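You operate a simulated robot arm through the tools that you are given. There is no shell and no other tool. Be economical: measure what you need, move in short steps, check, and stop when the job is done.

You run a simulated two-armed robot. Do the job below in one go: nothing can be reset, and whatever is moved stays where it is left.

TASK
Free pins one and two, crank the turntable to 90, lock them again.
Fine: in that order; stay at the cabinet, clear of the sweep.

The check looks at the end state, three seconds after you hand in, the way a careful person would. Anything else that was tipped, shoved, dropped, spilled or broken makes it a failure.

THE ROBOT
Two 7-joint arms with fingered hands on one trunk, on a base that drives. Base frame: it is fixed to the floor where the robot stands at the start and does not move with it; the origin is under the middle of the robot, x ahead of it, y to its left, z up. Units: mm, degrees, N and s.
The left shoulder is at the start at [21, 208, 1323], the right one opposite. With the tool pointing down near the work surface each hand reaches from about 100 to 860 mm from the robot's upright axis, wherever it stands, measured 20 degrees to its own side. Places, roughly: bay stop [400, -300, 900]; brake [-1100, 1200, 300]; front chock [-1100, 700, 300]; hall stop [400, -500, 900]; pin one [500, 0, 900]; pin two [500, -200, 900]; rear chock [-1100, 2100, 300]; table drive crank [300, -200, 600]. Payload 5 kg a hand.
Tool frame (each hand has its own): the origin (TCP) lies between the finger pads and is the grasp point; the fingertips stand 48 mm ahead of it; z points along the fingers, y is the line along which they close. The gripper opens to 160 mm. The gripper's body begins 56 mm behind the TCP. The gripper is a hand of 4 fingers: y runs from the thumb to the fingers, the wrist lies at [-26, -142, -252] in the tool frame.
Orientation is that of the tool frame in the base frame, as a unit quaternion [w, x, y, z]. With the fingers straight down and the wrist toward the robot, the tool's x, y and z point along [0, 1, 0], [1, 0, 0] and [0, 0, -1] of the base frame.

THE INTERFACE
- The arms move only by the tool play_rows. It takes "left_steps", "right_steps" or both (then of equal length, played together; a hand with none holds still); each is a list of rows, each an object (a shift or turn left out is 0) with "slide": the shift along the base's x, y, z in mm, a list of three; "dr": the turn, a rotation vector about the base's x, y, z in degrees, a list of three. In form: [{"slide": [dx, dy, dz], "dr": [wx, wy, wz]}, ...]. A call has 1 to 8 rows; each row is the pose to reach, as a shift and turn from the pose commanded when the call began. A row lasts 0.2 s, in which the tool goes at most 50 mm and 8.6 degrees; a call with a longer step from one row to the next is refused whole. Where a pose cannot be reached the arm comes as near as it can. A force on the tool above 80 N (or 10 N above the force at the start of the call, whichever is more), or a blocked arm, ends the call early, and 0.2 s more pass. In this call time passes only in rows, and 0.2 s behind the last. It gives the time, the measured TCP pose, the force on the tool (base axes), the opening and the grip force at its end, in the units of the frame above (readings bear some noise), with the torque about the TCP (base axes, N m) and any sound that the robot's microphone picked up.
- Cameras (640 x 400 px; columns grow to the right, rows downward): "scene" is now at [82, -44.9, 1501.4]; the picture's right is [-0.53, -0.85, 0.00], its down [-0.58, 0.36, -0.73] and it looks along [0.62, -0.39, -0.68] (base axes); focal length 214 px, centre (320, 200). "left" rides on the left gripper at [-87, -133, -189] in its tool frame; the picture's right is [-0.83, -0.26, 0.49], its down [0.51, -0.71, 0.49] and it looks along [0.22, 0.66, 0.72] (tool axes); focal length 238 px, centre (320, 200). "right" rides on the right gripper at [87, -133, -189] in its tool frame; the picture's right is [-0.83, 0.26, -0.49], its down [-0.51, -0.71, 0.49] and it looks along [-0.22, 0.66, 0.72] (tool axes); focal length 238 px, centre (320, 200). There is no depth. A picture from a camera that has moved, and an enlarged one, comes with that camera's place and axes in the base frame and with its lens.
- camera(camera): a new picture of that camera. It takes no simulated time.
- raise_lower(by): slides the trunk up (or, below 0, down) by that many mm; the arms and the scene camera ride with it, the base frame stays. It gives what a move gives, with no picture.
- base_move(legs): drives the robot by 1 to 6 legs, each [ahead, left, turn to the left] in mm, mm and degrees, along the robot's own axes; the way and the turn of a leg run together, so that a leg with both is an arc; at most 1500 mm and 180 degrees a leg. The arms and the cameras ride along, it lands a little off, and it stops where it bumps. It gives what a move gives.
- set_fingers(index, middle, ring, thumb_bend, thumb_turn, hand): sets how far each is bent, from 0 (flat) to 1 (curled in); at 0.3 the hand is open as for a grip, at 0.7 the pads meet at the TCP. One left out holds its place. A second passes; each finger stops where it meets its share of the squeeze, and holds until it gets a number again. It is the only way to open and close the hand. It gives what a move gives, with no picture; readings hold the bend of each and the force on the fingers (four entries, about 0 where the hand has none), thumb and palm. thumb_turn goes from beside the hand (0) to across from the fingers (1), as for a grip.
- turn_head(pan, tilt): turns the head with the scene camera to pan (to the left, within 86 degrees either way) and tilt (down, from -29 to 69), counted from straight ahead of the robot. It gives what a move gives.
- zoom(camera, box): a new picture of the part [left, top, right, bottom] of that camera's present view, enlarged. It takes no simulated time.
- finish_job(): hands the job in; it is judged then, once.

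Go step by step. Nothing tells you exact positions but the pictures and the camera data: compare them with the known pose of the tool, close in by small moves and look again before you grip or let go. The budget is 120 turns and 100 pictures, counting those below and the enlarged ones. Unless the task says otherwise, let go and move clear before handing in, and close with one line.

The tools are called after "Emit:" by a JSON object that holds its "fn" and its "kwargs". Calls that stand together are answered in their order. play_rows: Moves the arms, as the interface text tells. Its arguments: {"type":"object","properties":{"left_steps":{"type":"array"},"right_steps":{"type":"array"}},"required":[]} The other tools are called the same way: raise_lower (by) slides the trunk up or down; set_fingers (index, middle, ring, thumb_bend, thumb_turn, hand) moves the fingers one by one; base_move (legs) drives the base; turn_head (pan, tilt) turns the head that bears the scene camera; camera (camera) takes a picture; zoom (camera, box) takes an enlarged picture of a part of a camera's view; finish_job () hands the job in.

At the start:

```text
clock: 0.0
left_eef_pos: [749.3, -34.1, 1236.7]
left_tool_rot: [0.0, 0.708, 0.707, 0.0]
left_wrist_force: [0.9, -0.1, 0.4]
left_moment: [-0.04, 0.0, 0.02]
left_gripper_width: 159.6
left_grip_force: 0.1
left_shape: jaw
left_bend: [0.3, 0.3, 0.3, 0.3, 0.98]
left_finger forces: [0.0, 0.0, 0.1, 0.1, 0.0, 0.0]
right_eef_pos: [623.9, -565.2, 1340.8]
right_tool_rot: [0.0, 0.707, 0.707, 0.0]
right_wrist_force: [-0.7, 0.3, 0.8]
right_moment: [0.0, -0.02, -0.05]
right_gripper_width: 159.4
right_grip_force: 0.0
right_shape: jaw
right_bend: [0.3, 0.3, 0.3, 0.3, 0.98]
right_finger forces: [0.0, 0.1, 0.0, 0.1, 0.0, 0.0]
trunk travel left (down, up): [-325.0, 365.0]
robot x, y, heading: [3.8, 1.1, -0.0]
head pan, tilt: [-32.0, 42.7]
```

scene: 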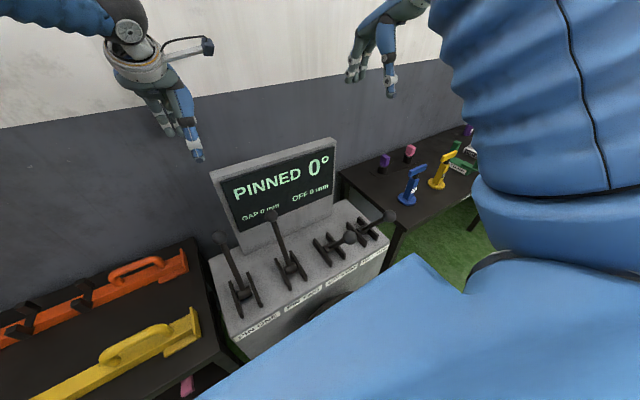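
right: 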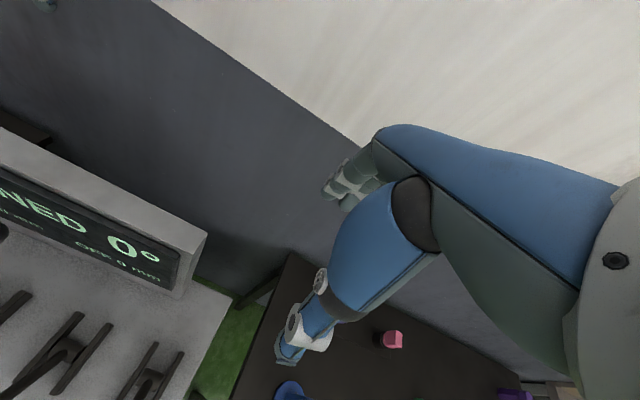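
left: 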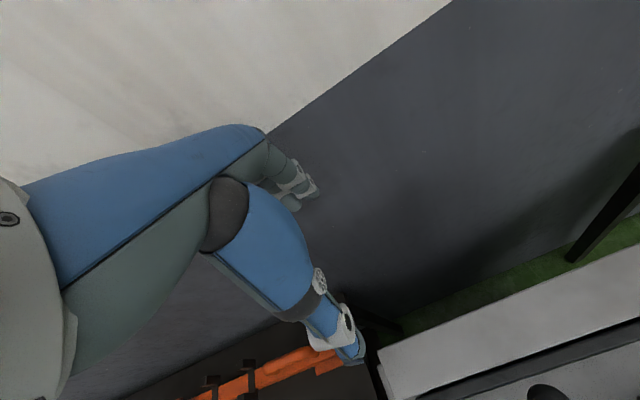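

The cabinet ahead-right shows four levers (pin one, pin two, and two stops) under a display reading "PINNED 0°". I'll look closer at the cabinet before moving.

Emit:
{"fn": "zoom", "kwargs": {"camera": "scene", "box": [190, 130, 410, 360]}}

Emit:
{"fn": "turn_head", "kwargs": {"pan": -20, "tilt": 65}}

Emit:
{"fn": "camera", "kwargs": {"camera": "scene"}}

```text
1.74 times, centred on (300, 245) of scene
camera zoom: at [82.0, -44.9, 1501.4], right [-0.53, -0.85, 0.0], down [-0.58, 0.36, -0.73], along [0.62, -0.39, -0.68], focal length 373 px, centre (355, 122)
```

zoom: 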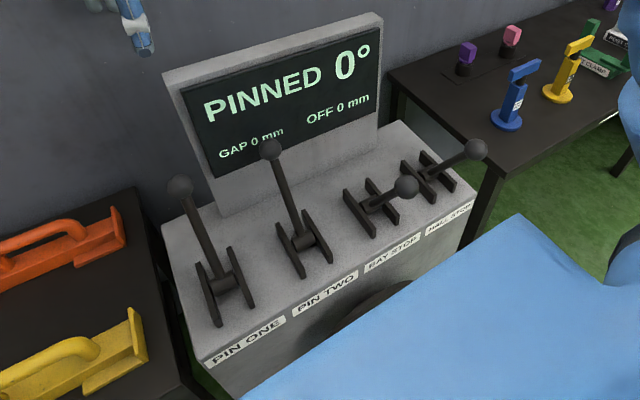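

```text
clock: 0.9
left_eef_pos: [751.0, -34.3, 1237.2]
left_tool_rot: [-0.001, 0.707, 0.707, 0.0]
left_wrist_force: [0.0, -0.7, 0.7]
left_moment: [0.02, 0.04, 0.0]
left_gripper_width: 159.3
left_grip_force: 0.1
left_shape: jaw
left_bend: [0.3, 0.3, 0.3, 0.3, 0.98]
left_finger forces: [0.0, 0.0, 0.0, 0.1, 0.1, 0.0]
right_eef_pos: [623.4, -565.1, 1341.2]
right_tool_rot: [0.0, 0.707, 0.707, 0.0]
right_wrist_force: [-0.7, 0.2, 1.2]
right_moment: [0.02, -0.01, 0.0]
right_gripper_width: 159.8
right_grip_force: 0.0
right_shape: jaw
right_bend: [0.3, 0.3, 0.3, 0.3, 0.98]
right_finger forces: [0.0, 0.0, 0.0, 0.0, 0.1, 0.0]
trunk travel left (down, up): [-325.0, 365.0]
robot x, y, heading: [-0.2, -1.9, 0.1]
head pan, tilt: [-20.0, 65.0]
```

```text
95 pictures are left
camera scene: at [68.6, -21.6, 1473.1], right [-0.34, -0.94, 0.0], down [-0.85, 0.31, -0.42], along [0.4, -0.14, -0.91], focal length 214 px, centre (320, 200)
```

scene: 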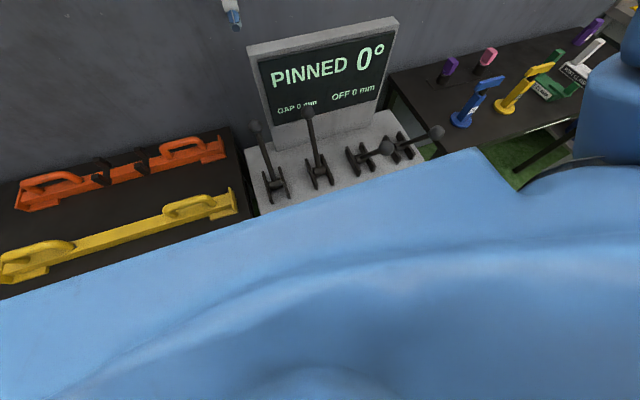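

The robot's own body hides the crank on the front of the cabinet. I'll look around at the turntable and surroundings.

Emit:
{"fn": "turn_head", "kwargs": {"pan": 80, "tilt": 20}}

Emit:
{"fn": "camera", "kwargs": {"camera": "scene"}}

Emit:
{"fn": "turn_head", "kwargs": {"pan": -80, "tilt": 30}}

Emit:
{"fn": "camera", "kwargs": {"camera": "scene"}}

```text
clock: 2.6
left_eef_pos: [750.4, -33.6, 1237.4]
left_tool_rot: [-0.001, 0.707, 0.707, -0.001]
left_wrist_force: [0.2, 0.3, 0.8]
left_moment: [0.0, -0.01, -0.01]
left_gripper_width: 159.9
left_grip_force: 0.1
left_shape: jaw
left_bend: [0.3, 0.3, 0.3, 0.3, 0.98]
left_finger forces: [0.1, 0.0, 0.0, 0.1, 0.0, 0.0]
right_eef_pos: [623.4, -565.5, 1340.2]
right_tool_rot: [0.0, 0.708, 0.707, 0.0]
right_wrist_force: [0.2, 0.8, -0.2]
right_moment: [0.01, 0.0, 0.03]
right_gripper_width: 159.8
right_grip_force: 0.1
right_shape: jaw
right_bend: [0.3, 0.3, 0.3, 0.3, 0.98]
right_finger forces: [0.0, 0.0, 0.0, 0.0, 0.0, 0.0]
trunk travel left (down, up): [-325.0, 365.0]
robot x, y, heading: [2.6, 0.5, 0.1]
head pan, tilt: [80.0, 20.0]
```

```text
94 pictures are left
camera scene: at [27.8, 90.9, 1536.8], right [0.98, -0.17, 0.0], down [-0.06, -0.34, -0.94], along [0.16, 0.93, -0.34], focal length 214 px, centre (320, 200)
```

scene: 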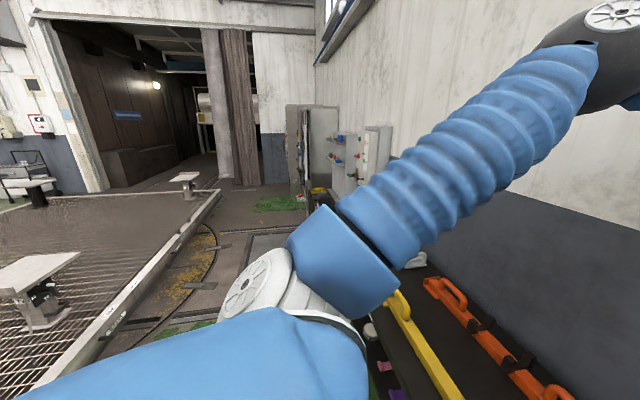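

```text
clock: 5.1
left_eef_pos: [750.3, -35.5, 1238.5]
left_tool_rot: [0.0, 0.707, 0.707, -0.001]
left_wrist_force: [-0.3, 0.3, 0.7]
left_moment: [-0.03, 0.0, 0.01]
left_gripper_width: 159.4
left_grip_force: 0.1
left_shape: jaw
left_bend: [0.3, 0.3, 0.3, 0.3, 0.98]
left_finger forces: [0.0, 0.0, 0.0, 0.0, 0.0, 0.0]
right_eef_pos: [624.6, -564.8, 1341.2]
right_tool_rot: [0.0, 0.708, 0.706, 0.0]
right_wrist_force: [-0.2, -0.7, 0.1]
right_moment: [0.02, 0.03, -0.01]
right_gripper_width: 159.5
right_grip_force: 0.0
right_shape: jaw
right_bend: [0.3, 0.3, 0.3, 0.3, 0.98]
right_finger forces: [0.0, 0.0, 0.0, 0.0, 0.0, 0.1]
trunk travel left (down, up): [-325.0, 365.0]
robot x, y, heading: [0.6, 0.0, -0.3]
head pan, tilt: [-80.0, 30.0]
```

```text
93 pictures are left
camera scene: at [27.3, -89.9, 1520.8], right [-0.98, -0.17, 0.0], down [-0.09, 0.49, -0.87], along [0.15, -0.85, -0.5], focal length 214 px, centre (320, 200)
```

scene: 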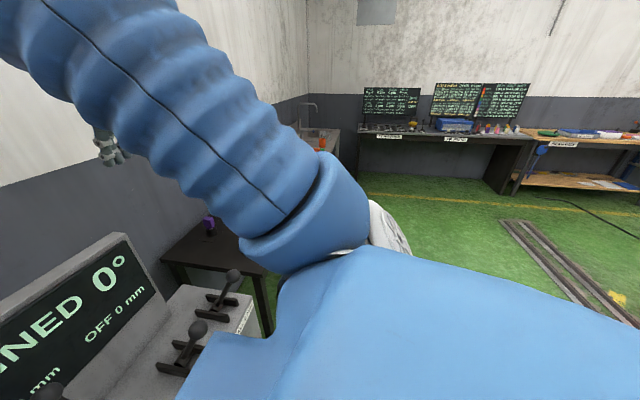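

Emit:
{"fn": "turn_head", "kwargs": {"pan": 86, "tilt": 35}}

Emit:
{"fn": "camera", "kwargs": {"camera": "scene"}}

Emit:
{"fn": "turn_head", "kwargs": {"pan": -32, "tilt": 42.7}}

```text
clock: 7.6
left_eef_pos: [748.8, -35.2, 1237.6]
left_tool_rot: [0.001, 0.707, 0.707, 0.001]
left_wrist_force: [-0.4, 0.3, -0.3]
left_moment: [-0.02, 0.0, 0.0]
left_gripper_width: 159.6
left_grip_force: 0.2
left_shape: jaw
left_bend: [0.3, 0.3, 0.3, 0.3, 0.98]
left_finger forces: [0.0, 0.0, 0.1, 0.0, 0.1, 0.0]
right_eef_pos: [623.0, -563.8, 1340.4]
right_tool_rot: [0.0, 0.707, 0.707, 0.0]
right_wrist_force: [0.7, -0.1, 0.0]
right_moment: [0.01, 0.0, -0.01]
right_gripper_width: 159.3
right_grip_force: 0.0
right_shape: jaw
right_bend: [0.3, 0.3, 0.3, 0.3, 0.98]
right_finger forces: [0.0, 0.0, 0.1, 0.1, 0.0, 0.1]
trunk travel left (down, up): [-325.0, 365.0]
robot x, y, heading: [0.2, 0.3, 0.0]
head pan, tilt: [85.9, 35.0]
```

```text
92 pictures are left
camera scene: at [17.8, 87.0, 1513.0], right [1.0, -0.07, 0.0], down [-0.04, -0.57, -0.82], along [0.06, 0.82, -0.57], focal length 214 px, centre (320, 200)
```

scene: 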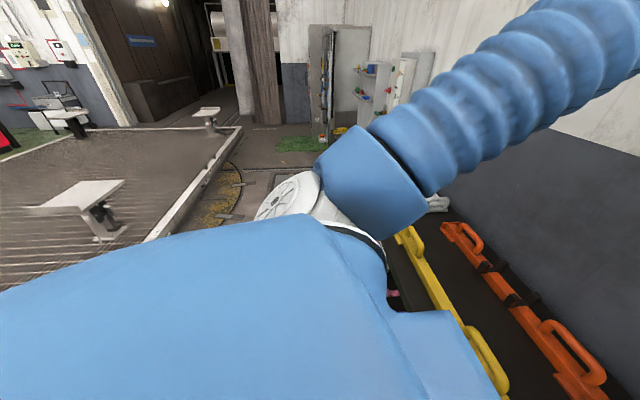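

```text
clock: 9.6
left_eef_pos: [749.1, -35.8, 1238.0]
left_tool_rot: [0.0, 0.707, 0.707, -0.001]
left_wrist_force: [0.3, -1.0, 0.6]
left_moment: [-0.04, 0.02, -0.01]
left_gripper_width: 159.6
left_grip_force: 0.1
left_shape: jaw
left_bend: [0.3, 0.3, 0.3, 0.3, 0.98]
left_finger forces: [0.1, 0.0, 0.0, 0.0, 0.0, 0.0]
right_eef_pos: [623.6, -564.6, 1339.7]
right_tool_rot: [0.0, 0.707, 0.707, 0.0]
right_wrist_force: [-0.3, -0.5, 0.3]
right_moment: [0.0, 0.01, 0.01]
right_gripper_width: 159.7
right_grip_force: 0.1
right_shape: jaw
right_bend: [0.3, 0.3, 0.3, 0.3, 0.98]
right_finger forces: [0.0, 0.1, 0.0, 0.0, 0.1, 0.1]
trunk travel left (down, up): [-325.0, 365.0]
robot x, y, heading: [1.8, 2.3, -0.1]
head pan, tilt: [-32.0, 42.7]
```

The turntable is behind-left, the cabinet ahead. I'll pull both hands back a bit for a hand-camera view of the levers.

Emit:
{"fn": "play_rows", "kwargs": {"left_steps": [{"slide": [-45, 0, 0]}, {"slide": [-90, 0, 0]}, {"slide": [-135, 0, 0]}, {"slide": [-180, 10, 0]}, {"slide": [-220, 20, 0]}, {"slide": [-260, 30, 0]}, {"slide": [-290, 40, 0]}, {"slide": [-320, 50, 0]}], "right_steps": [{"slide": [-45, 0, 0]}, {"slide": [-90, 0, 0]}, {"slide": [-135, 0, 0]}, {"slide": [-180, 0, 0]}, {"slide": [-220, 0, 0]}, {"slide": [-240, 0, 0]}, {"slide": [-260, 0, 0]}, {"slide": [-270, 0, 0]}]}}

Emit:
{"fn": "camera", "kwargs": {"camera": "left"}}

Emit:
{"fn": "camera", "kwargs": {"camera": "right"}}

Emit:
{"fn": "camera", "kwargs": {"camera": "scene"}}

```text
clock: 11.4
left_eef_pos: [425.6, 14.6, 1238.2]
left_tool_rot: [0.001, 0.707, 0.707, 0.0]
left_wrist_force: [-1.3, -0.1, 1.4]
left_moment: [0.0, -0.09, -0.02]
left_gripper_width: 159.7
left_grip_force: 0.1
left_shape: jaw
left_bend: [0.3, 0.3, 0.3, 0.3, 0.98]
left_finger forces: [0.0, 0.0, 0.0, 0.1, 0.0, 0.0]
right_eef_pos: [351.7, -563.9, 1344.0]
right_tool_rot: [-0.001, 0.707, 0.707, 0.0]
right_wrist_force: [-0.5, -0.2, 0.5]
right_moment: [0.02, -0.08, -0.01]
right_gripper_width: 159.7
right_grip_force: 0.1
right_shape: jaw
right_bend: [0.3, 0.3, 0.3, 0.3, 0.98]
right_finger forces: [0.0, 0.1, 0.0, 0.0, 0.0, 0.1]
trunk travel left (down, up): [-325.0, 365.0]
robot x, y, heading: [3.0, -1.5, 0.2]
head pan, tilt: [-32.0, 42.7]
```

```text
91 pictures are left
camera left: at [293.8, -72.2, 1425.8], right [-0.26, -0.83, -0.49], down [-0.71, 0.51, -0.49], along [0.66, 0.22, -0.72], focal length 238 px, centre (320, 200)
```

left: 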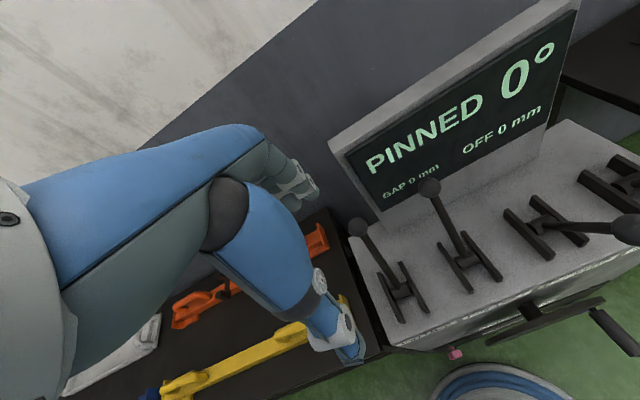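

```text
90 pictures are left
camera right: at [219.6, -478.0, 1530.2], right [0.26, -0.83, 0.49], down [-0.71, -0.51, -0.49], along [0.66, -0.22, -0.72], focal length 238 px, centre (320, 200)
```

right: 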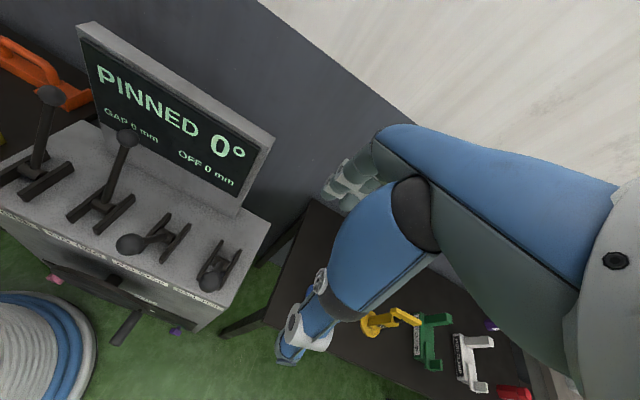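

```text
89 pictures are left
camera scene: at [80.0, -44.4, 1501.6], right [-0.53, -0.85, 0.0], down [-0.57, 0.36, -0.74], along [0.62, -0.39, -0.68], focal length 214 px, centre (320, 200)
```

scene: 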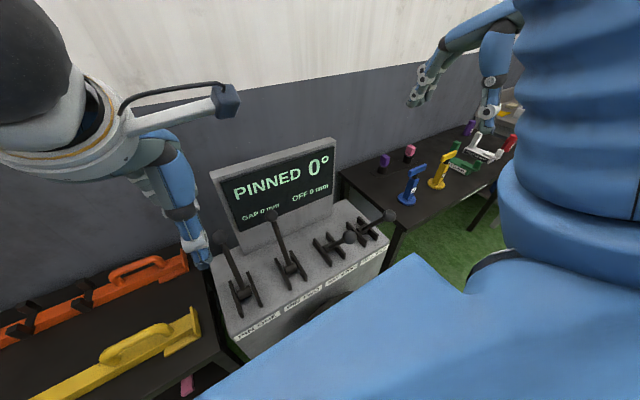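

Triangulation: pin one's knob is at about (564, 0, 995), pin two's at (564, −159, 993), with pivots near (462, ·, 822). The stops lean toward the robot by the same angle, so freeing means pulling toward me. I'll turn both hands to grip sideways (closing along y).

Emit:
{"fn": "play_rows", "kwargs": {"left_steps": [{"dr": [0, 0, -8.4]}, {"dr": [0, 0, -16.8]}, {"dr": [0, 0, -25.2]}, {"dr": [0, 0, -33.6]}, {"dr": [0, 0, -42]}, {"dr": [0, 0, -50.4]}, {"dr": [0, 0, -58.8]}, {"dr": [0, 0, -67]}], "right_steps": [{"dr": [0, 0, 8.4]}, {"dr": [0, 0, 16.8]}, {"dr": [0, 0, 25.2]}, {"dr": [0, 0, 33.6]}, {"dr": [0, 0, 42]}, {"dr": [0, 0, 50.4]}, {"dr": [0, 0, 58.8]}, {"dr": [0, 0, 67]}]}}

Emit:
{"fn": "play_rows", "kwargs": {"left_steps": [{"dr": [0, 0, -8]}, {"dr": [0, 0, -16]}, {"dr": [0, 0, -23]}], "right_steps": [{"dr": [0, 0, 8]}, {"dr": [0, 0, 16]}, {"dr": [0, 0, 23]}]}}

Emit:
{"fn": "play_rows", "kwargs": {"left_steps": [{"dr": [0, -8, 0]}, {"dr": [0, -16, 0]}, {"dr": [0, -24, 0]}, {"dr": [0, -32, 0]}, {"dr": [0, -40, 0]}, {"dr": [0, -45, 0]}], "right_steps": [{"dr": [0, -8, 0]}, {"dr": [0, -16, 0]}, {"dr": [0, -24, 0]}, {"dr": [0, -32, 0]}, {"dr": [0, -40, 0]}, {"dr": [0, -45, 0]}]}}

Emit:
{"fn": "camera", "kwargs": {"camera": "left"}}

Emit:
{"fn": "camera", "kwargs": {"camera": "scene"}}

```text
clock: 13.2
left_eef_pos: [430.0, 15.6, 1236.1]
left_tool_rot: [0.001, 0.98, 0.199, -0.001]
left_wrist_force: [0.3, 0.0, -0.2]
left_moment: [0.0, 0.1, -0.02]
left_gripper_width: 159.9
left_grip_force: 0.0
left_shape: jaw
left_bend: [0.3, 0.3, 0.3, 0.3, 0.98]
left_finger forces: [0.1, 0.0, 0.0, 0.0, 0.0, 0.0]
right_eef_pos: [353.6, -564.9, 1340.5]
right_tool_rot: [0.0, 0.199, 0.98, 0.0]
right_wrist_force: [0.8, 0.2, 0.0]
right_moment: [0.0, 0.14, 0.05]
right_gripper_width: 159.9
right_grip_force: 0.0
right_shape: jaw
right_bend: [0.3, 0.3, 0.3, 0.3, 0.98]
right_finger forces: [0.0, 0.1, 0.0, 0.0, 0.0, 0.0]
trunk travel left (down, up): [-325.0, 365.0]
robot x, y, heading: [1.8, 1.3, -0.2]
head pan, tilt: [-32.0, 42.7]
```

```text
clock: 14.0
left_eef_pos: [406.9, -4.4, 1238.0]
left_tool_rot: [-0.029, 0.999, 0.04, 0.022]
left_wrist_force: [-2.5, -2.9, -18.3]
left_moment: [0.17, 0.37, -0.21]
left_gripper_width: 160.1
left_grip_force: 0.0
left_shape: jaw
left_bend: [0.3, 0.3, 0.3, 0.3, 0.97]
left_finger forces: [0.0, 0.0, 0.0, 0.0, 0.0, 0.0]
left hand out of reach, approached as far as the arm can: row 2, 3
right_eef_pos: [351.7, -570.2, 1338.2]
right_tool_rot: [0.001, 0.0, 1.0, 0.002]
right_wrist_force: [-2.2, -3.5, -0.4]
right_moment: [0.42, -0.29, -0.11]
right_gripper_width: 160.1
right_grip_force: 0.0
right_shape: jaw
right_bend: [0.3, 0.3, 0.3, 0.3, 0.97]
right_finger forces: [0.1, 0.0, 0.0, 0.1, 0.1, 0.0]
trunk travel left (down, up): [-325.0, 365.0]
robot x, y, heading: [-0.1, -1.9, 0.1]
head pan, tilt: [-32.0, 42.7]
```

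```text
clock: 15.4
left_eef_pos: [444.1, -32.7, 1257.9]
left_tool_rot: [-0.009, 0.916, 0.047, 0.398]
left_wrist_force: [-0.7, -0.7, 0.1]
left_moment: [-0.01, -0.04, 0.05]
left_gripper_width: 159.9
left_grip_force: 0.0
left_shape: jaw
left_bend: [0.3, 0.3, 0.3, 0.3, 0.97]
left_finger forces: [0.1, 0.1, 0.0, 0.0, 0.0, 0.0]
left hand out of reach, approached as far as the arm can: row 5, 6
right_eef_pos: [352.1, -565.7, 1340.3]
right_tool_rot: [0.384, 0.001, 0.923, 0.0]
right_wrist_force: [-0.1, -0.5, 0.5]
right_moment: [0.04, -0.06, -0.01]
right_gripper_width: 159.8
right_grip_force: 0.1
right_shape: jaw
right_bend: [0.3, 0.3, 0.3, 0.3, 0.97]
right_finger forces: [0.0, 0.0, 0.0, 0.0, 0.0, 0.0]
trunk travel left (down, up): [-325.0, 365.0]
robot x, y, heading: [-3.5, -0.1, -0.2]
head pan, tilt: [-32.0, 42.7]
```

```text
88 pictures are left
camera left: at [236.1, 83.5, 1319.1], right [-0.24, 0.22, -0.95], down [0.63, 0.77, 0.02], along [0.73, -0.6, -0.32], focal length 238 px, centre (320, 200)
```

left: 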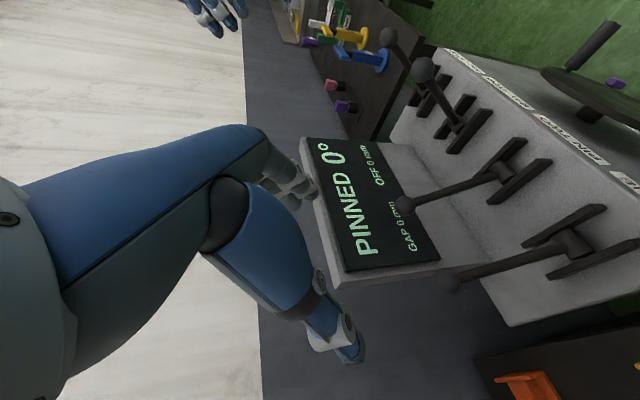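

```text
87 pictures are left
camera scene: at [80.4, -45.4, 1501.5], right [-0.53, -0.85, 0.0], down [-0.57, 0.36, -0.73], along [0.62, -0.39, -0.68], focal length 214 px, centre (320, 200)
```

scene: 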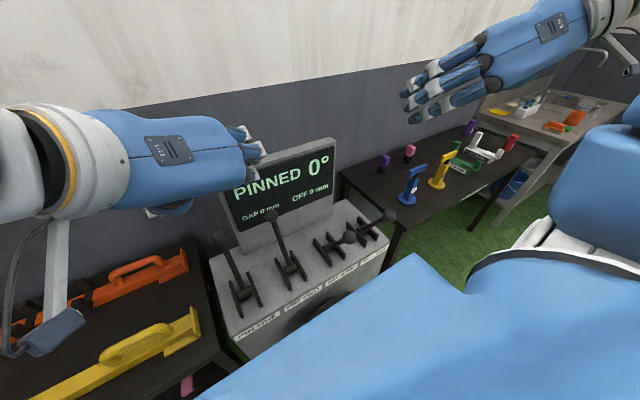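

The left arm had trouble reaching that orientation so close in, but it improves lower and further out. I'll bring it toward a pre-grasp in front of pin one's knob.

Emit:
{"fn": "play_rows", "kwargs": {"left_steps": [{"slide": [10, 10, -35]}, {"slide": [20, 20, -70]}, {"slide": [30, 30, -105]}, {"slide": [31, 34, -140]}, {"slide": [31, 34, -174]}]}}

Emit:
{"fn": "camera", "kwargs": {"camera": "left"}}

```text
clock: 16.6
left_eef_pos: [487.5, -1.4, 1079.7]
left_tool_rot: [-0.008, 0.917, 0.047, 0.396]
left_wrist_force: [0.4, -0.3, 0.8]
left_moment: [0.01, 0.08, 0.02]
left_gripper_width: 159.8
left_grip_force: 0.0
left_shape: jaw
left_bend: [0.3, 0.3, 0.3, 0.3, 0.97]
left_finger forces: [0.0, 0.0, 0.0, 0.1, 0.0, 0.0]
left hand out of reach, approached as far as the arm can: row 1, 2, 3, 4, 5
right_eef_pos: [353.1, -564.5, 1340.0]
right_tool_rot: [0.382, -0.001, 0.924, 0.0]
right_wrist_force: [0.8, -0.1, -0.3]
right_moment: [-0.03, 0.06, -0.04]
right_gripper_width: 159.6
right_grip_force: 0.2
right_shape: jaw
right_bend: [0.3, 0.3, 0.3, 0.3, 0.97]
right_finger forces: [0.1, 0.0, 0.0, 0.1, 0.1, 0.0]
trunk travel left (down, up): [-325.0, 365.0]
robot x, y, heading: [1.4, 0.7, -0.1]
head pan, tilt: [-32.0, 42.7]
```

```text
86 pictures are left
camera left: at [279.9, 113.5, 1141.4], right [-0.24, 0.21, -0.95], down [0.64, 0.77, 0.02], along [0.73, -0.6, -0.32], focal length 238 px, centre (320, 200)
```

left: 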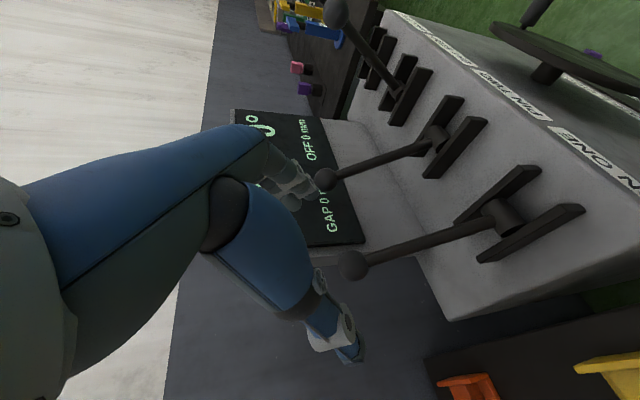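

Ball lies on the grip axis as predicted. I'll narrow the opening somewhat to stay clear of the panel, then advance.

Emit:
{"fn": "set_fingers", "kwargs": {"hand": "left", "index": 0.42, "middle": 0.42, "ring": 0.42, "thumb_bend": 0.42, "thumb_turn": 1}}

Emit:
{"fn": "play_rows", "kwargs": {"left_steps": [{"slide": [20, 0, -22]}, {"slide": [40, 0, -45]}, {"slide": [60, 0, -68]}]}}

Emit:
{"fn": "camera", "kwargs": {"camera": "left"}}

Emit:
{"fn": "camera", "kwargs": {"camera": "scene"}}

```text
clock: 17.6
left_eef_pos: [487.0, -3.1, 1078.6]
left_tool_rot: [-0.008, 0.917, 0.048, 0.396]
left_wrist_force: [0.5, -0.7, -0.7]
left_moment: [0.0, 0.0, -0.03]
left_gripper_width: 123.7
left_grip_force: 0.0
left_shape: fingers
left_bend: [0.42, 0.42, 0.42, 0.42, 0.99]
left_finger forces: [0.0, 0.0, 0.1, 0.0, 0.1, 0.0]
right_eef_pos: [352.5, -564.4, 1341.5]
right_tool_rot: [0.383, 0.0, 0.924, 0.0]
right_wrist_force: [0.5, -0.4, -0.4]
right_moment: [0.0, 0.02, -0.02]
right_gripper_width: 159.5
right_grip_force: 0.0
right_shape: jaw
right_bend: [0.3, 0.3, 0.3, 0.3, 0.97]
right_finger forces: [0.0, 0.0, 0.0, 0.0, 0.1, 0.0]
trunk travel left (down, up): [-325.0, 365.0]
robot x, y, heading: [0.8, -2.4, -0.0]
head pan, tilt: [-32.0, 42.7]
```

```text
clock: 18.4
left_eef_pos: [531.5, -7.0, 1014.3]
left_tool_rot: [-0.002, 0.918, 0.039, 0.395]
left_wrist_force: [-62.6, -2.8, 21.3]
left_moment: [-1.26, -1.41, -4.17]
left_gripper_width: 123.5
left_grip_force: 31.7
left_shape: fingers
left_bend: [0.42, 0.41, 0.38, 0.42, 0.99]
left_finger forces: [0.0, 0.0, 64.8, 0.1, 0.0, 0.1]
right_eef_pos: [344.4, -567.6, 1342.6]
right_tool_rot: [0.385, 0.001, 0.923, -0.001]
right_wrist_force: [-0.2, 0.2, -0.4]
right_moment: [0.05, -0.02, 0.02]
right_gripper_width: 159.9
right_grip_force: 0.1
right_shape: jaw
right_bend: [0.3, 0.3, 0.3, 0.3, 0.97]
right_finger forces: [0.1, 0.0, 0.0, 0.1, 0.0, 0.1]
trunk travel left (down, up): [-325.0, 365.0]
robot x, y, heading: [0.2, 1.7, 0.0]
head pan, tilt: [-32.0, 42.7]
```

```text
85 pictures are left
camera left: at [327.3, 112.5, 1077.1], right [-0.24, 0.22, -0.95], down [0.65, 0.76, 0.01], along [0.72, -0.61, -0.32], focal length 238 px, centre (320, 200)
```

left: 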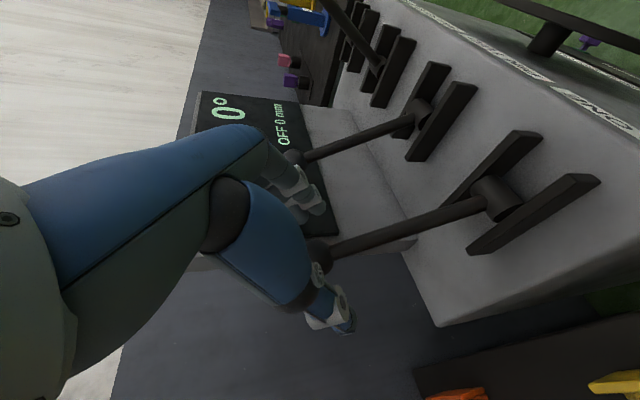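

```text
84 pictures are left
camera scene: at [72.9, -45.9, 1502.1], right [-0.53, -0.85, 0.0], down [-0.57, 0.36, -0.74], along [0.63, -0.39, -0.68], focal length 214 px, centre (320, 200)
```

scene: 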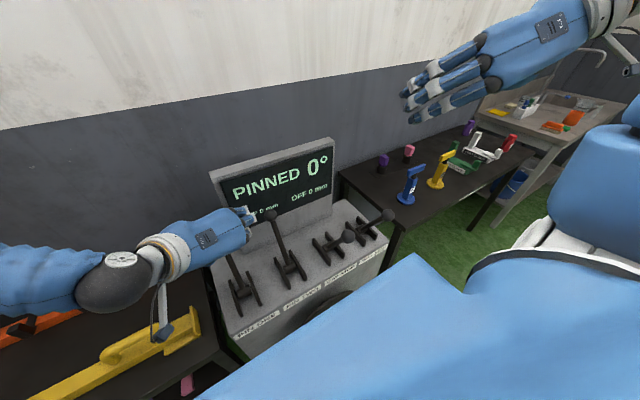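

The ring finger touched the panel edge. I'll back off, shift left so the fingers go down between ball and panel edge, and re-advance.

Emit:
{"fn": "play_rows", "kwargs": {"left_steps": [{"slide": [-25, 2, 25]}, {"slide": [-40, 20, 35]}, {"slide": [-40, 42, 35]}, {"slide": [-15, 42, 15]}, {"slide": [5, 42, -5]}]}}

Emit:
{"fn": "camera", "kwargs": {"camera": "left"}}

```text
clock: 19.6
left_eef_pos: [552.3, 38.3, 1008.3]
left_tool_rot: [-0.008, 0.916, 0.047, 0.397]
left_wrist_force: [-6.7, -8.5, 1.7]
left_moment: [-0.29, 0.01, -0.46]
left_gripper_width: 130.4
left_grip_force: 6.3
left_shape: fingers
left_bend: [0.38, 0.42, 0.43, 0.42, 0.99]
left_finger forces: [10.4, 0.0, 2.5, 0.1, 0.0, 0.0]
right_eef_pos: [352.0, -566.0, 1340.8]
right_tool_rot: [0.383, 0.0, 0.924, 0.0]
right_wrist_force: [0.6, 1.1, 0.6]
right_moment: [-0.06, -0.01, -0.04]
right_gripper_width: 159.8
right_grip_force: 0.2
right_shape: jaw
right_bend: [0.3, 0.3, 0.3, 0.3, 0.97]
right_finger forces: [0.1, 0.0, 0.0, 0.1, 0.0, 0.0]
trunk travel left (down, up): [-325.0, 365.0]
robot x, y, heading: [0.9, -0.1, 0.1]
head pan, tilt: [-32.0, 42.7]
```

```text
83 pictures are left
camera left: at [343.9, 154.1, 1070.4], right [-0.24, 0.21, -0.95], down [0.64, 0.77, 0.02], along [0.73, -0.6, -0.32], focal length 238 px, centre (320, 200)
```

left: 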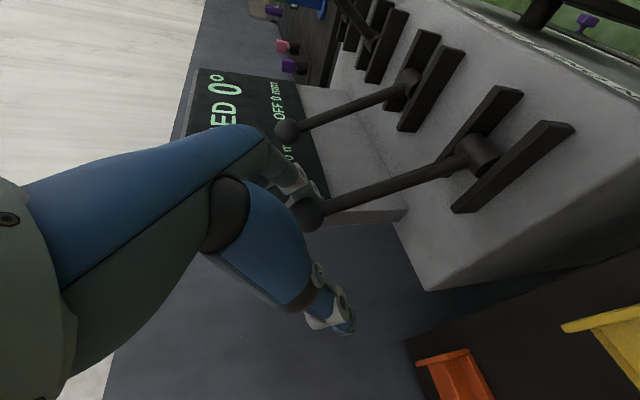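

Emit:
{"fn": "set_fingers", "kwargs": {"hand": "left", "index": 0.6, "middle": 0.6, "ring": 0.6, "thumb_bend": 0.75}}

Emit:
{"fn": "camera", "kwargs": {"camera": "left"}}

```text
clock: 20.6
left_eef_pos: [553.6, 36.8, 1008.4]
left_tool_rot: [-0.008, 0.917, 0.047, 0.397]
left_wrist_force: [-0.7, -21.4, 6.8]
left_moment: [-0.57, -0.08, -0.24]
left_gripper_width: 53.5
left_grip_force: 10.7
left_shape: fingers
left_bend: [0.37, 0.58, 0.6, 0.75, 1.0]
left_finger forces: [16.5, 4.9, 0.0, 0.0, 0.0, 0.0]
right_eef_pos: [353.3, -566.2, 1340.4]
right_tool_rot: [0.382, 0.0, 0.924, 0.002]
right_wrist_force: [0.7, 0.5, -0.2]
right_moment: [-0.02, 0.02, -0.02]
right_gripper_width: 159.8
right_grip_force: 0.0
right_shape: jaw
right_bend: [0.3, 0.3, 0.3, 0.3, 0.97]
right_finger forces: [0.0, 0.0, 0.0, 0.1, 0.1, 0.1]
trunk travel left (down, up): [-325.0, 365.0]
robot x, y, heading: [1.2, 3.4, -0.1]
head pan, tilt: [-32.0, 42.7]
```

```text
82 pictures are left
camera left: at [345.1, 152.7, 1070.6], right [-0.24, 0.22, -0.95], down [0.64, 0.77, 0.02], along [0.73, -0.6, -0.32], focal length 238 px, centre (320, 200)
```

left: 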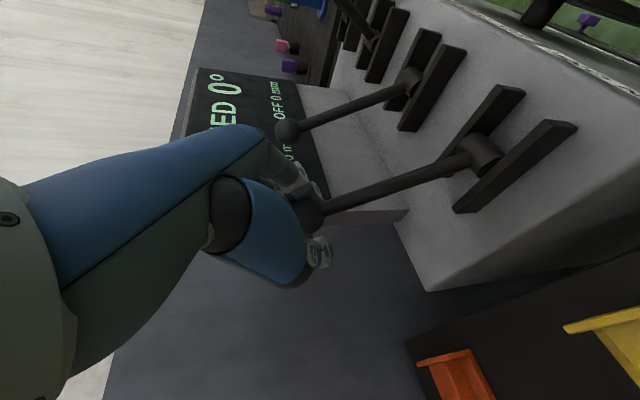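

Index rests on the ball with middle and ring curling past it. I'll try a short pull along the lever's arc.

Emit:
{"fn": "play_rows", "kwargs": {"left_steps": [{"slide": [-12, -5, 5]}, {"slide": [-26, -10, 12]}, {"slide": [-42, -10, 18]}]}}

Emit:
{"fn": "camera", "kwargs": {"camera": "left"}}

```text
clock: 21.4
left_eef_pos: [508.9, 29.5, 1025.1]
left_tool_rot: [-0.008, 0.917, 0.048, 0.396]
left_wrist_force: [4.7, -4.8, 4.0]
left_moment: [-0.24, -0.16, 0.2]
left_gripper_width: 45.3
left_grip_force: 3.5
left_shape: fingers
left_bend: [0.42, 0.6, 0.6, 0.75, 1.0]
left_finger forces: [3.8, 3.4, 0.0, 0.0, 0.0, 0.0]
right_eef_pos: [353.5, -566.3, 1341.1]
right_tool_rot: [0.383, 0.0, 0.924, 0.0]
right_wrist_force: [-0.6, 0.6, 0.4]
right_moment: [0.03, -0.04, 0.01]
right_gripper_width: 159.8
right_grip_force: 0.0
right_shape: jaw
right_bend: [0.3, 0.3, 0.3, 0.3, 0.97]
right_finger forces: [0.1, 0.0, 0.0, 0.0, 0.0, 0.0]
trunk travel left (down, up): [-325.0, 365.0]
robot x, y, heading: [-3.4, -3.1, 0.2]
head pan, tilt: [-32.0, 42.7]
```

```text
81 pictures are left
camera left: at [301.4, 144.8, 1087.5], right [-0.24, 0.22, -0.95], down [0.63, 0.77, 0.02], along [0.74, -0.6, -0.32], focal length 238 px, centre (320, 200)
```

left: 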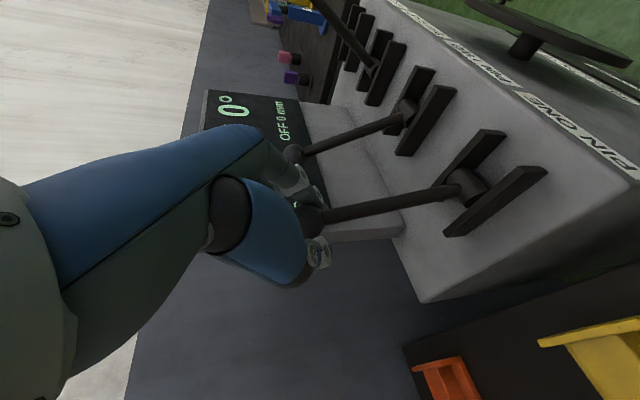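

The lever follows easily; continuing the pull along the arc.

Emit:
{"fn": "play_rows", "kwargs": {"left_steps": [{"slide": [-20, 0, 5]}, {"slide": [-40, 0, 7]}, {"slide": [-60, 0, 8]}, {"slide": [-80, 0, 6]}, {"slide": [-100, 0, 2]}, {"slide": [-120, 0, -4]}, {"slide": [-140, 0, -11]}]}}

Emit:
{"fn": "camera", "kwargs": {"camera": "left"}}

Emit:
{"fn": "camera", "kwargs": {"camera": "scene"}}

```text
clock: 23.0
left_eef_pos: [436.6, -17.0, 980.3]
left_tool_rot: [-0.009, 0.917, 0.049, 0.396]
left_wrist_force: [3.9, 32.1, 19.4]
left_moment: [0.92, -0.72, 1.02]
left_gripper_width: 75.9
left_grip_force: 15.7
left_shape: fingers
left_bend: [0.44, 0.6, 0.6, 0.64, 1.0]
left_finger forces: [0.0, 0.0, 0.0, 0.0, 31.7, 0.0]
left hand out of reach, approached as far as the arm can: row 2, 3, 4, 5, 6, 7
right_eef_pos: [353.0, -561.7, 1342.1]
right_tool_rot: [0.383, -0.001, 0.924, -0.001]
right_wrist_force: [-0.6, 0.4, 0.6]
right_moment: [0.08, -0.03, 0.03]
right_gripper_width: 159.7
right_grip_force: 0.0
right_shape: jaw
right_bend: [0.3, 0.3, 0.3, 0.3, 0.97]
right_finger forces: [0.1, 0.1, 0.0, 0.0, 0.1, 0.0]
trunk travel left (down, up): [-325.0, 365.0]
robot x, y, heading: [-2.5, -0.5, -0.1]
head pan, tilt: [-32.0, 42.7]
```

```text
80 pictures are left
camera left: at [228.3, 98.5, 1042.3], right [-0.24, 0.21, -0.95], down [0.63, 0.77, 0.02], along [0.74, -0.59, -0.32], focal length 238 px, centre (320, 200)
```

left: 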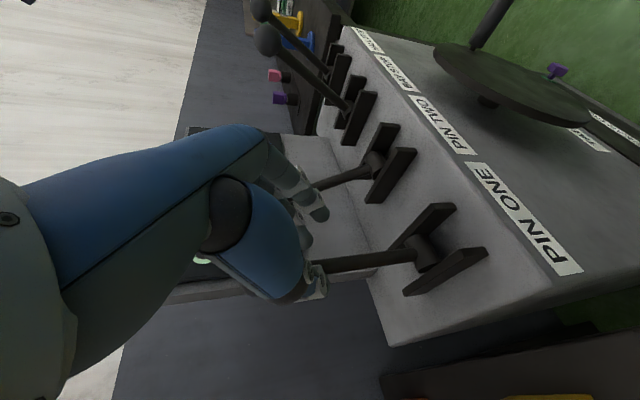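

```text
79 pictures are left
camera scene: at [81.1, -42.3, 1501.7], right [-0.53, -0.85, 0.0], down [-0.58, 0.36, -0.74], along [0.62, -0.39, -0.68], focal length 214 px, centre (320, 200)
```

scene: 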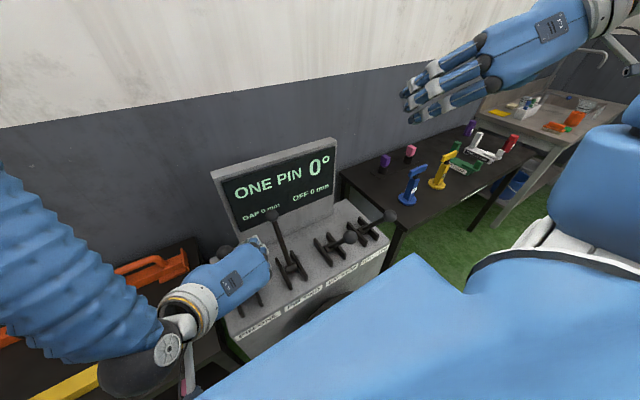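

Display now says "ONE PIN"; the lever is about halfway and the left arm is too folded to pull further. I'll use a small base reverse to carry the hooked hand back.

Emit:
{"fn": "base_move", "kwargs": {"legs": [[-60, 0, 0]]}}

Emit:
{"fn": "camera", "kwargs": {"camera": "left"}}

```text
clock: 23.9
left_eef_pos: [375.2, -18.1, 980.1]
left_tool_rot: [-0.008, 0.916, 0.048, 0.397]
left_wrist_force: [2.4, 27.3, 0.8]
left_moment: [0.6, -0.15, 0.81]
left_gripper_width: 73.2
left_grip_force: 11.5
left_shape: fingers
left_bend: [0.44, 0.6, 0.6, 0.64, 1.0]
left_finger forces: [0.0, 0.1, 0.1, 0.0, 22.0, 0.0]
right_eef_pos: [290.2, -563.2, 1342.3]
right_tool_rot: [0.383, 0.0, 0.924, -0.001]
right_wrist_force: [-1.1, -0.8, 1.0]
right_moment: [-0.03, -0.14, -0.01]
right_gripper_width: 159.9
right_grip_force: 0.0
right_shape: jaw
right_bend: [0.3, 0.3, 0.3, 0.3, 0.97]
right_finger forces: [0.0, 0.0, 0.0, 0.1, 0.0, 0.0]
trunk travel left (down, up): [-325.0, 365.0]
robot x, y, heading: [-59.4, 1.4, -0.3]
head pan, tilt: [-32.0, 42.7]
```

```text
78 pictures are left
camera left: at [167.1, 97.4, 1042.3], right [-0.24, 0.21, -0.95], down [0.63, 0.77, 0.02], along [0.74, -0.6, -0.32], focal length 238 px, centre (320, 200)
```

left: 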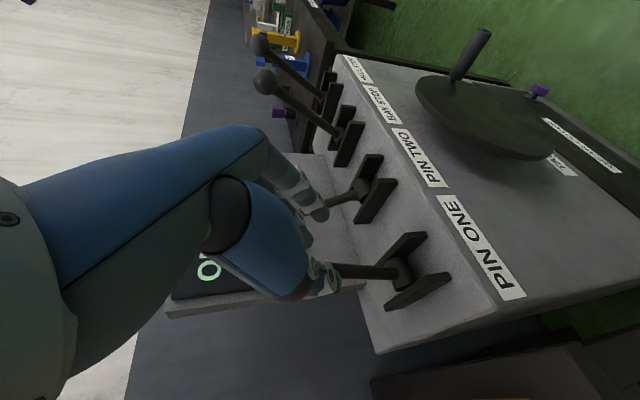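

Emit:
{"fn": "base_move", "kwargs": {"legs": [[-40, 0, 0]]}}

Emit:
{"fn": "camera", "kwargs": {"camera": "left"}}

Emit:
{"fn": "camera", "kwargs": {"camera": "scene"}}

```text
clock: 24.8
left_eef_pos: [336.1, -19.7, 979.8]
left_tool_rot: [-0.008, 0.916, 0.048, 0.397]
left_wrist_force: [-0.8, 0.0, 1.0]
left_moment: [-0.02, -0.08, 0.02]
left_gripper_width: 40.7
left_grip_force: 0.0
left_shape: fingers
left_bend: [0.44, 0.6, 0.6, 0.75, 1.0]
left_finger forces: [0.0, 0.0, 0.1, 0.0, 0.0, 0.0]
right_eef_pos: [252.9, -564.4, 1341.3]
right_tool_rot: [0.383, 0.0, 0.924, 0.0]
right_wrist_force: [-2.5, -0.1, 0.4]
right_moment: [-0.01, -0.1, -0.02]
right_gripper_width: 159.6
right_grip_force: 0.1
right_shape: jaw
right_bend: [0.3, 0.3, 0.3, 0.3, 0.97]
right_finger forces: [0.1, 0.0, 0.0, 0.0, 0.0, 0.0]
trunk travel left (down, up): [-325.0, 365.0]
robot x, y, heading: [-99.3, -1.1, 0.1]
head pan, tilt: [-32.0, 42.7]
```

```text
77 pictures are left
camera left: at [128.2, 96.0, 1042.5], right [-0.24, 0.22, -0.95], down [0.63, 0.77, 0.02], along [0.74, -0.6, -0.32], focal length 238 px, centre (320, 200)
```

left: 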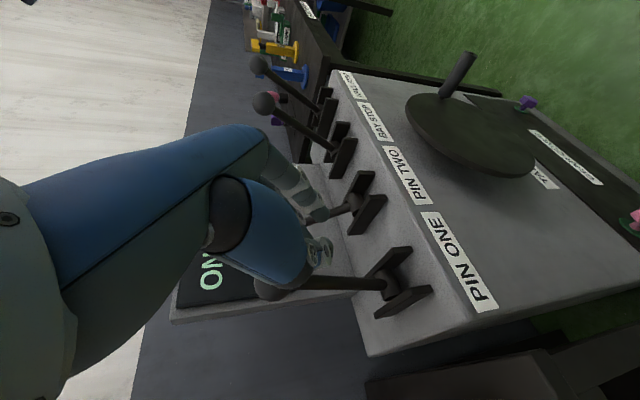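

```text
76 pictures are left
camera scene: at [-19.6, -44.6, 1501.5], right [-0.53, -0.85, 0.0], down [-0.57, 0.36, -0.74], along [0.62, -0.39, -0.68], focal length 214 px, centre (320, 200)
```

scene: 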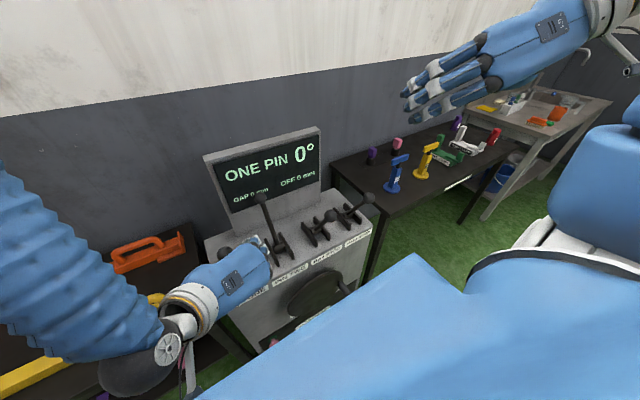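

The thumb slipped off; the lever stopped about −18°, short of its stop. I'll back the base 100 mm to give the arm room, then re-hook the ball.

Emit:
{"fn": "base_move", "kwargs": {"legs": [[-110, 0, 0]]}}

Emit:
{"fn": "set_fingers", "kwargs": {"hand": "left", "index": 0.42, "middle": 0.42, "ring": 0.42, "thumb_bend": 0.35}}

Emit:
{"fn": "play_rows", "kwargs": {"left_steps": [{"slide": [10, 15, 25]}, {"slide": [20, 30, 50]}, {"slide": [30, 45, 75]}, {"slide": [40, 50, 95]}, {"slide": [50, 50, 110]}]}}

Emit:
{"fn": "camera", "kwargs": {"camera": "left"}}

Emit:
{"fn": "camera", "kwargs": {"camera": "scene"}}

```text
clock: 26.0
left_eef_pos: [228.6, -18.8, 980.7]
left_tool_rot: [-0.009, 0.917, 0.048, 0.397]
left_wrist_force: [-0.4, -0.5, 0.6]
left_moment: [-0.01, -0.06, 0.04]
left_gripper_width: 40.8
left_grip_force: 0.0
left_shape: fingers
left_bend: [0.44, 0.6, 0.6, 0.75, 1.0]
left_finger forces: [0.1, 0.0, 0.1, 0.0, 0.0, 0.1]
right_eef_pos: [142.6, -565.8, 1340.6]
right_tool_rot: [0.384, 0.001, 0.923, 0.0]
right_wrist_force: [-0.6, -0.6, -0.6]
right_moment: [-0.01, -0.1, -0.01]
right_gripper_width: 159.8
right_grip_force: 0.0
right_shape: jaw
right_bend: [0.3, 0.3, 0.3, 0.3, 0.97]
right_finger forces: [0.0, 0.0, 0.0, 0.1, 0.0, 0.0]
trunk travel left (down, up): [-325.0, 365.0]
robot x, y, heading: [-207.4, -1.6, 0.1]
head pan, tilt: [-32.0, 42.7]
```

```text
clock: 27.0
left_eef_pos: [228.1, -18.8, 980.1]
left_tool_rot: [-0.009, 0.917, 0.048, 0.396]
left_wrist_force: [0.1, 0.1, -0.1]
left_moment: [-0.01, -0.03, 0.01]
left_gripper_width: 136.7
left_grip_force: 0.1
left_shape: fingers
left_bend: [0.42, 0.42, 0.42, 0.35, 0.98]
left_finger forces: [0.0, 0.0, 0.1, 0.0, 0.0, 0.1]
right_eef_pos: [144.8, -566.7, 1342.2]
right_tool_rot: [0.383, 0.0, 0.924, -0.001]
right_wrist_force: [-0.2, 0.0, 0.0]
right_moment: [-0.02, -0.02, 0.0]
right_gripper_width: 159.8
right_grip_force: 0.1
right_shape: jaw
right_bend: [0.3, 0.3, 0.3, 0.3, 0.97]
right_finger forces: [0.1, 0.0, 0.1, 0.0, 0.0, 0.0]
trunk travel left (down, up): [-325.0, 365.0]
robot x, y, heading: [-208.7, -0.3, -0.2]
head pan, tilt: [-32.0, 42.7]
```

```text
clock: 28.2
left_eef_pos: [293.1, 24.5, 1088.7]
left_tool_rot: [-0.008, 0.917, 0.048, 0.396]
left_wrist_force: [0.4, -0.7, 0.0]
left_moment: [0.01, -0.04, 0.01]
left_gripper_width: 136.3
left_grip_force: 0.0
left_shape: fingers
left_bend: [0.42, 0.42, 0.42, 0.35, 0.98]
left_finger forces: [0.0, 0.0, 0.0, 0.0, 0.0, 0.0]
left hand out of reach, approached as far as the arm can: row 1, 2, 3, 4, 5
right_eef_pos: [144.9, -565.2, 1342.1]
right_tool_rot: [0.382, 0.0, 0.924, 0.0]
right_wrist_force: [-0.4, 0.0, 0.2]
right_moment: [0.01, -0.05, 0.02]
right_gripper_width: 159.9
right_grip_force: 0.0
right_shape: jaw
right_bend: [0.3, 0.3, 0.3, 0.3, 0.97]
right_finger forces: [0.0, 0.0, 0.0, 0.1, 0.0, 0.0]
trunk travel left (down, up): [-325.0, 365.0]
robot x, y, heading: [-206.3, 1.6, 0.0]
head pan, tilt: [-32.0, 42.7]
```

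```text
75 pictures are left
camera left: at [85.4, 140.4, 1151.2], right [-0.24, 0.22, -0.95], down [0.63, 0.77, 0.01], along [0.73, -0.6, -0.32], focal length 238 px, centre (320, 200)
```

left: 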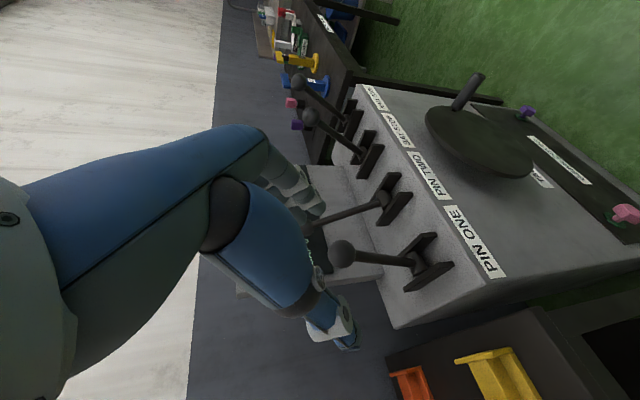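

```text
74 pictures are left
camera scene: at [-127.0, -44.9, 1501.4], right [-0.53, -0.85, 0.0], down [-0.58, 0.36, -0.73], along [0.62, -0.39, -0.68], focal length 214 px, centre (320, 200)
```

scene: 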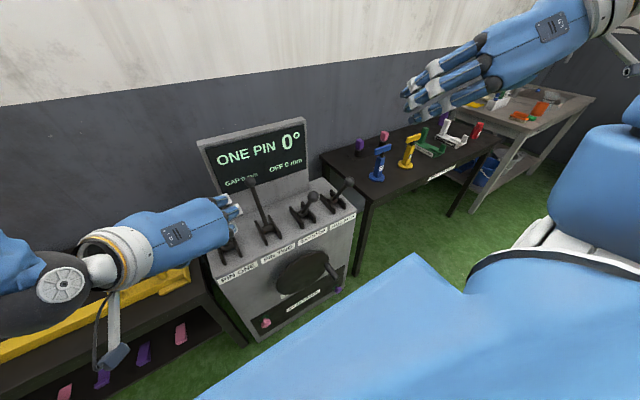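

The ball is now at about x=382 versus 359 for the thrown stops, so a few degrees short. Re-hooking it.

Emit:
{"fn": "play_rows", "kwargs": {"left_steps": [{"slide": [25, 6, -22]}, {"slide": [50, 8, -45]}, {"slide": [75, 8, -68]}, {"slide": [85, 8, -78]}]}}

Emit:
{"fn": "set_fingers", "kwargs": {"hand": "left", "index": 0.62, "middle": 0.62, "ring": 0.62, "thumb_bend": 0.5}}

Emit:
{"fn": "camera", "kwargs": {"camera": "left"}}

```text
clock: 29.2
left_eef_pos: [378.9, 32.4, 1010.5]
left_tool_rot: [-0.008, 0.917, 0.047, 0.396]
left_wrist_force: [-1.0, -2.0, -1.4]
left_moment: [-0.02, -0.03, -0.03]
left_gripper_width: 137.7
left_grip_force: 1.1
left_shape: fingers
left_bend: [0.42, 0.42, 0.42, 0.35, 0.98]
left_finger forces: [1.8, 0.0, 0.0, 0.0, 0.1, 0.1]
right_eef_pos: [143.8, -565.9, 1341.6]
right_tool_rot: [0.383, 0.0, 0.924, 0.0]
right_wrist_force: [0.3, -0.3, -0.7]
right_moment: [0.02, -0.04, 0.03]
right_gripper_width: 159.8
right_grip_force: 0.1
right_shape: jaw
right_bend: [0.3, 0.3, 0.3, 0.3, 0.97]
right_finger forces: [0.1, 0.0, 0.0, 0.0, 0.1, 0.0]
trunk travel left (down, up): [-325.0, 365.0]
robot x, y, heading: [-207.7, 0.8, -0.1]
head pan, tilt: [-32.0, 42.7]
```

```text
clock: 30.2
left_eef_pos: [378.2, 31.0, 1010.8]
left_tool_rot: [-0.008, 0.917, 0.047, 0.396]
left_wrist_force: [0.4, -25.2, -1.6]
left_moment: [-0.09, -0.06, -0.07]
left_gripper_width: 96.9
left_grip_force: 10.8
left_shape: fingers
left_bend: [0.44, 0.6, 0.62, 0.5, 1.0]
left_finger forces: [18.2, 4.0, 0.1, 0.0, 0.1, 0.0]
right_eef_pos: [145.0, -568.3, 1339.7]
right_tool_rot: [0.383, 0.001, 0.924, 0.001]
right_wrist_force: [-0.2, -0.4, 0.0]
right_moment: [-0.02, -0.01, 0.04]
right_gripper_width: 159.9
right_grip_force: 0.0
right_shape: jaw
right_bend: [0.3, 0.3, 0.3, 0.3, 0.97]
right_finger forces: [0.1, 0.0, 0.0, 0.0, 0.1, 0.0]
trunk travel left (down, up): [-325.0, 365.0]
robot x, y, heading: [-209.1, 0.7, 0.0]
head pan, tilt: [-32.0, 42.7]
```

```text
73 pictures are left
camera left: at [170.7, 146.8, 1072.8], right [-0.24, 0.22, -0.95], down [0.64, 0.77, 0.02], along [0.73, -0.6, -0.32], focal length 238 px, centre (320, 200)
```

left: 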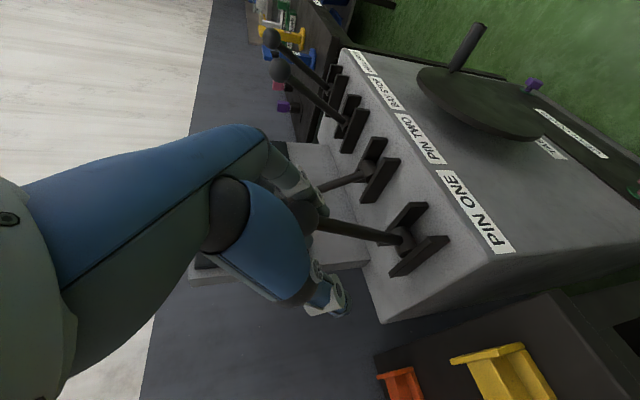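

Emit:
{"fn": "play_rows", "kwargs": {"left_steps": [{"slide": [-15, -6, -5]}, {"slide": [-28, -8, -12]}, {"slide": [-40, -8, -20]}, {"slide": [-50, -8, -26]}]}}

Emit:
{"fn": "camera", "kwargs": {"camera": "left"}}

```text
clock: 31.2
left_eef_pos: [334.5, 26.4, 987.9]
left_tool_rot: [-0.007, 0.915, 0.05, 0.401]
left_wrist_force: [35.6, -1.6, 19.7]
left_moment: [-0.51, -1.02, 1.24]
left_gripper_width: 83.1
left_grip_force: 18.6
left_shape: fingers
left_bend: [0.51, 0.57, 0.62, 0.5, 1.0]
left_finger forces: [0.0, 34.6, 1.5, 0.0, 0.1, 0.0]
right_eef_pos: [147.0, -565.4, 1340.2]
right_tool_rot: [0.382, 0.0, 0.924, 0.0]
right_wrist_force: [-0.1, 0.3, 0.3]
right_moment: [-0.01, 0.0, -0.02]
right_gripper_width: 159.8
right_grip_force: 0.1
right_shape: jaw
right_bend: [0.3, 0.3, 0.3, 0.3, 0.97]
right_finger forces: [0.0, 0.0, 0.0, 0.0, 0.0, 0.0]
trunk travel left (down, up): [-325.0, 365.0]
robot x, y, heading: [-206.4, -0.2, 0.0]
head pan, tilt: [-32.0, 42.7]
```

```text
72 pictures are left
camera left: at [126.0, 140.5, 1046.7], right [-0.23, 0.21, -0.95], down [0.63, 0.78, 0.02], along [0.74, -0.59, -0.31], focal length 238 px, centre (320, 200)
```

left: 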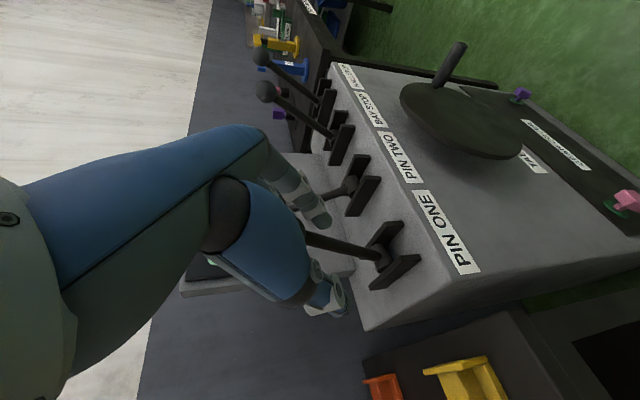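

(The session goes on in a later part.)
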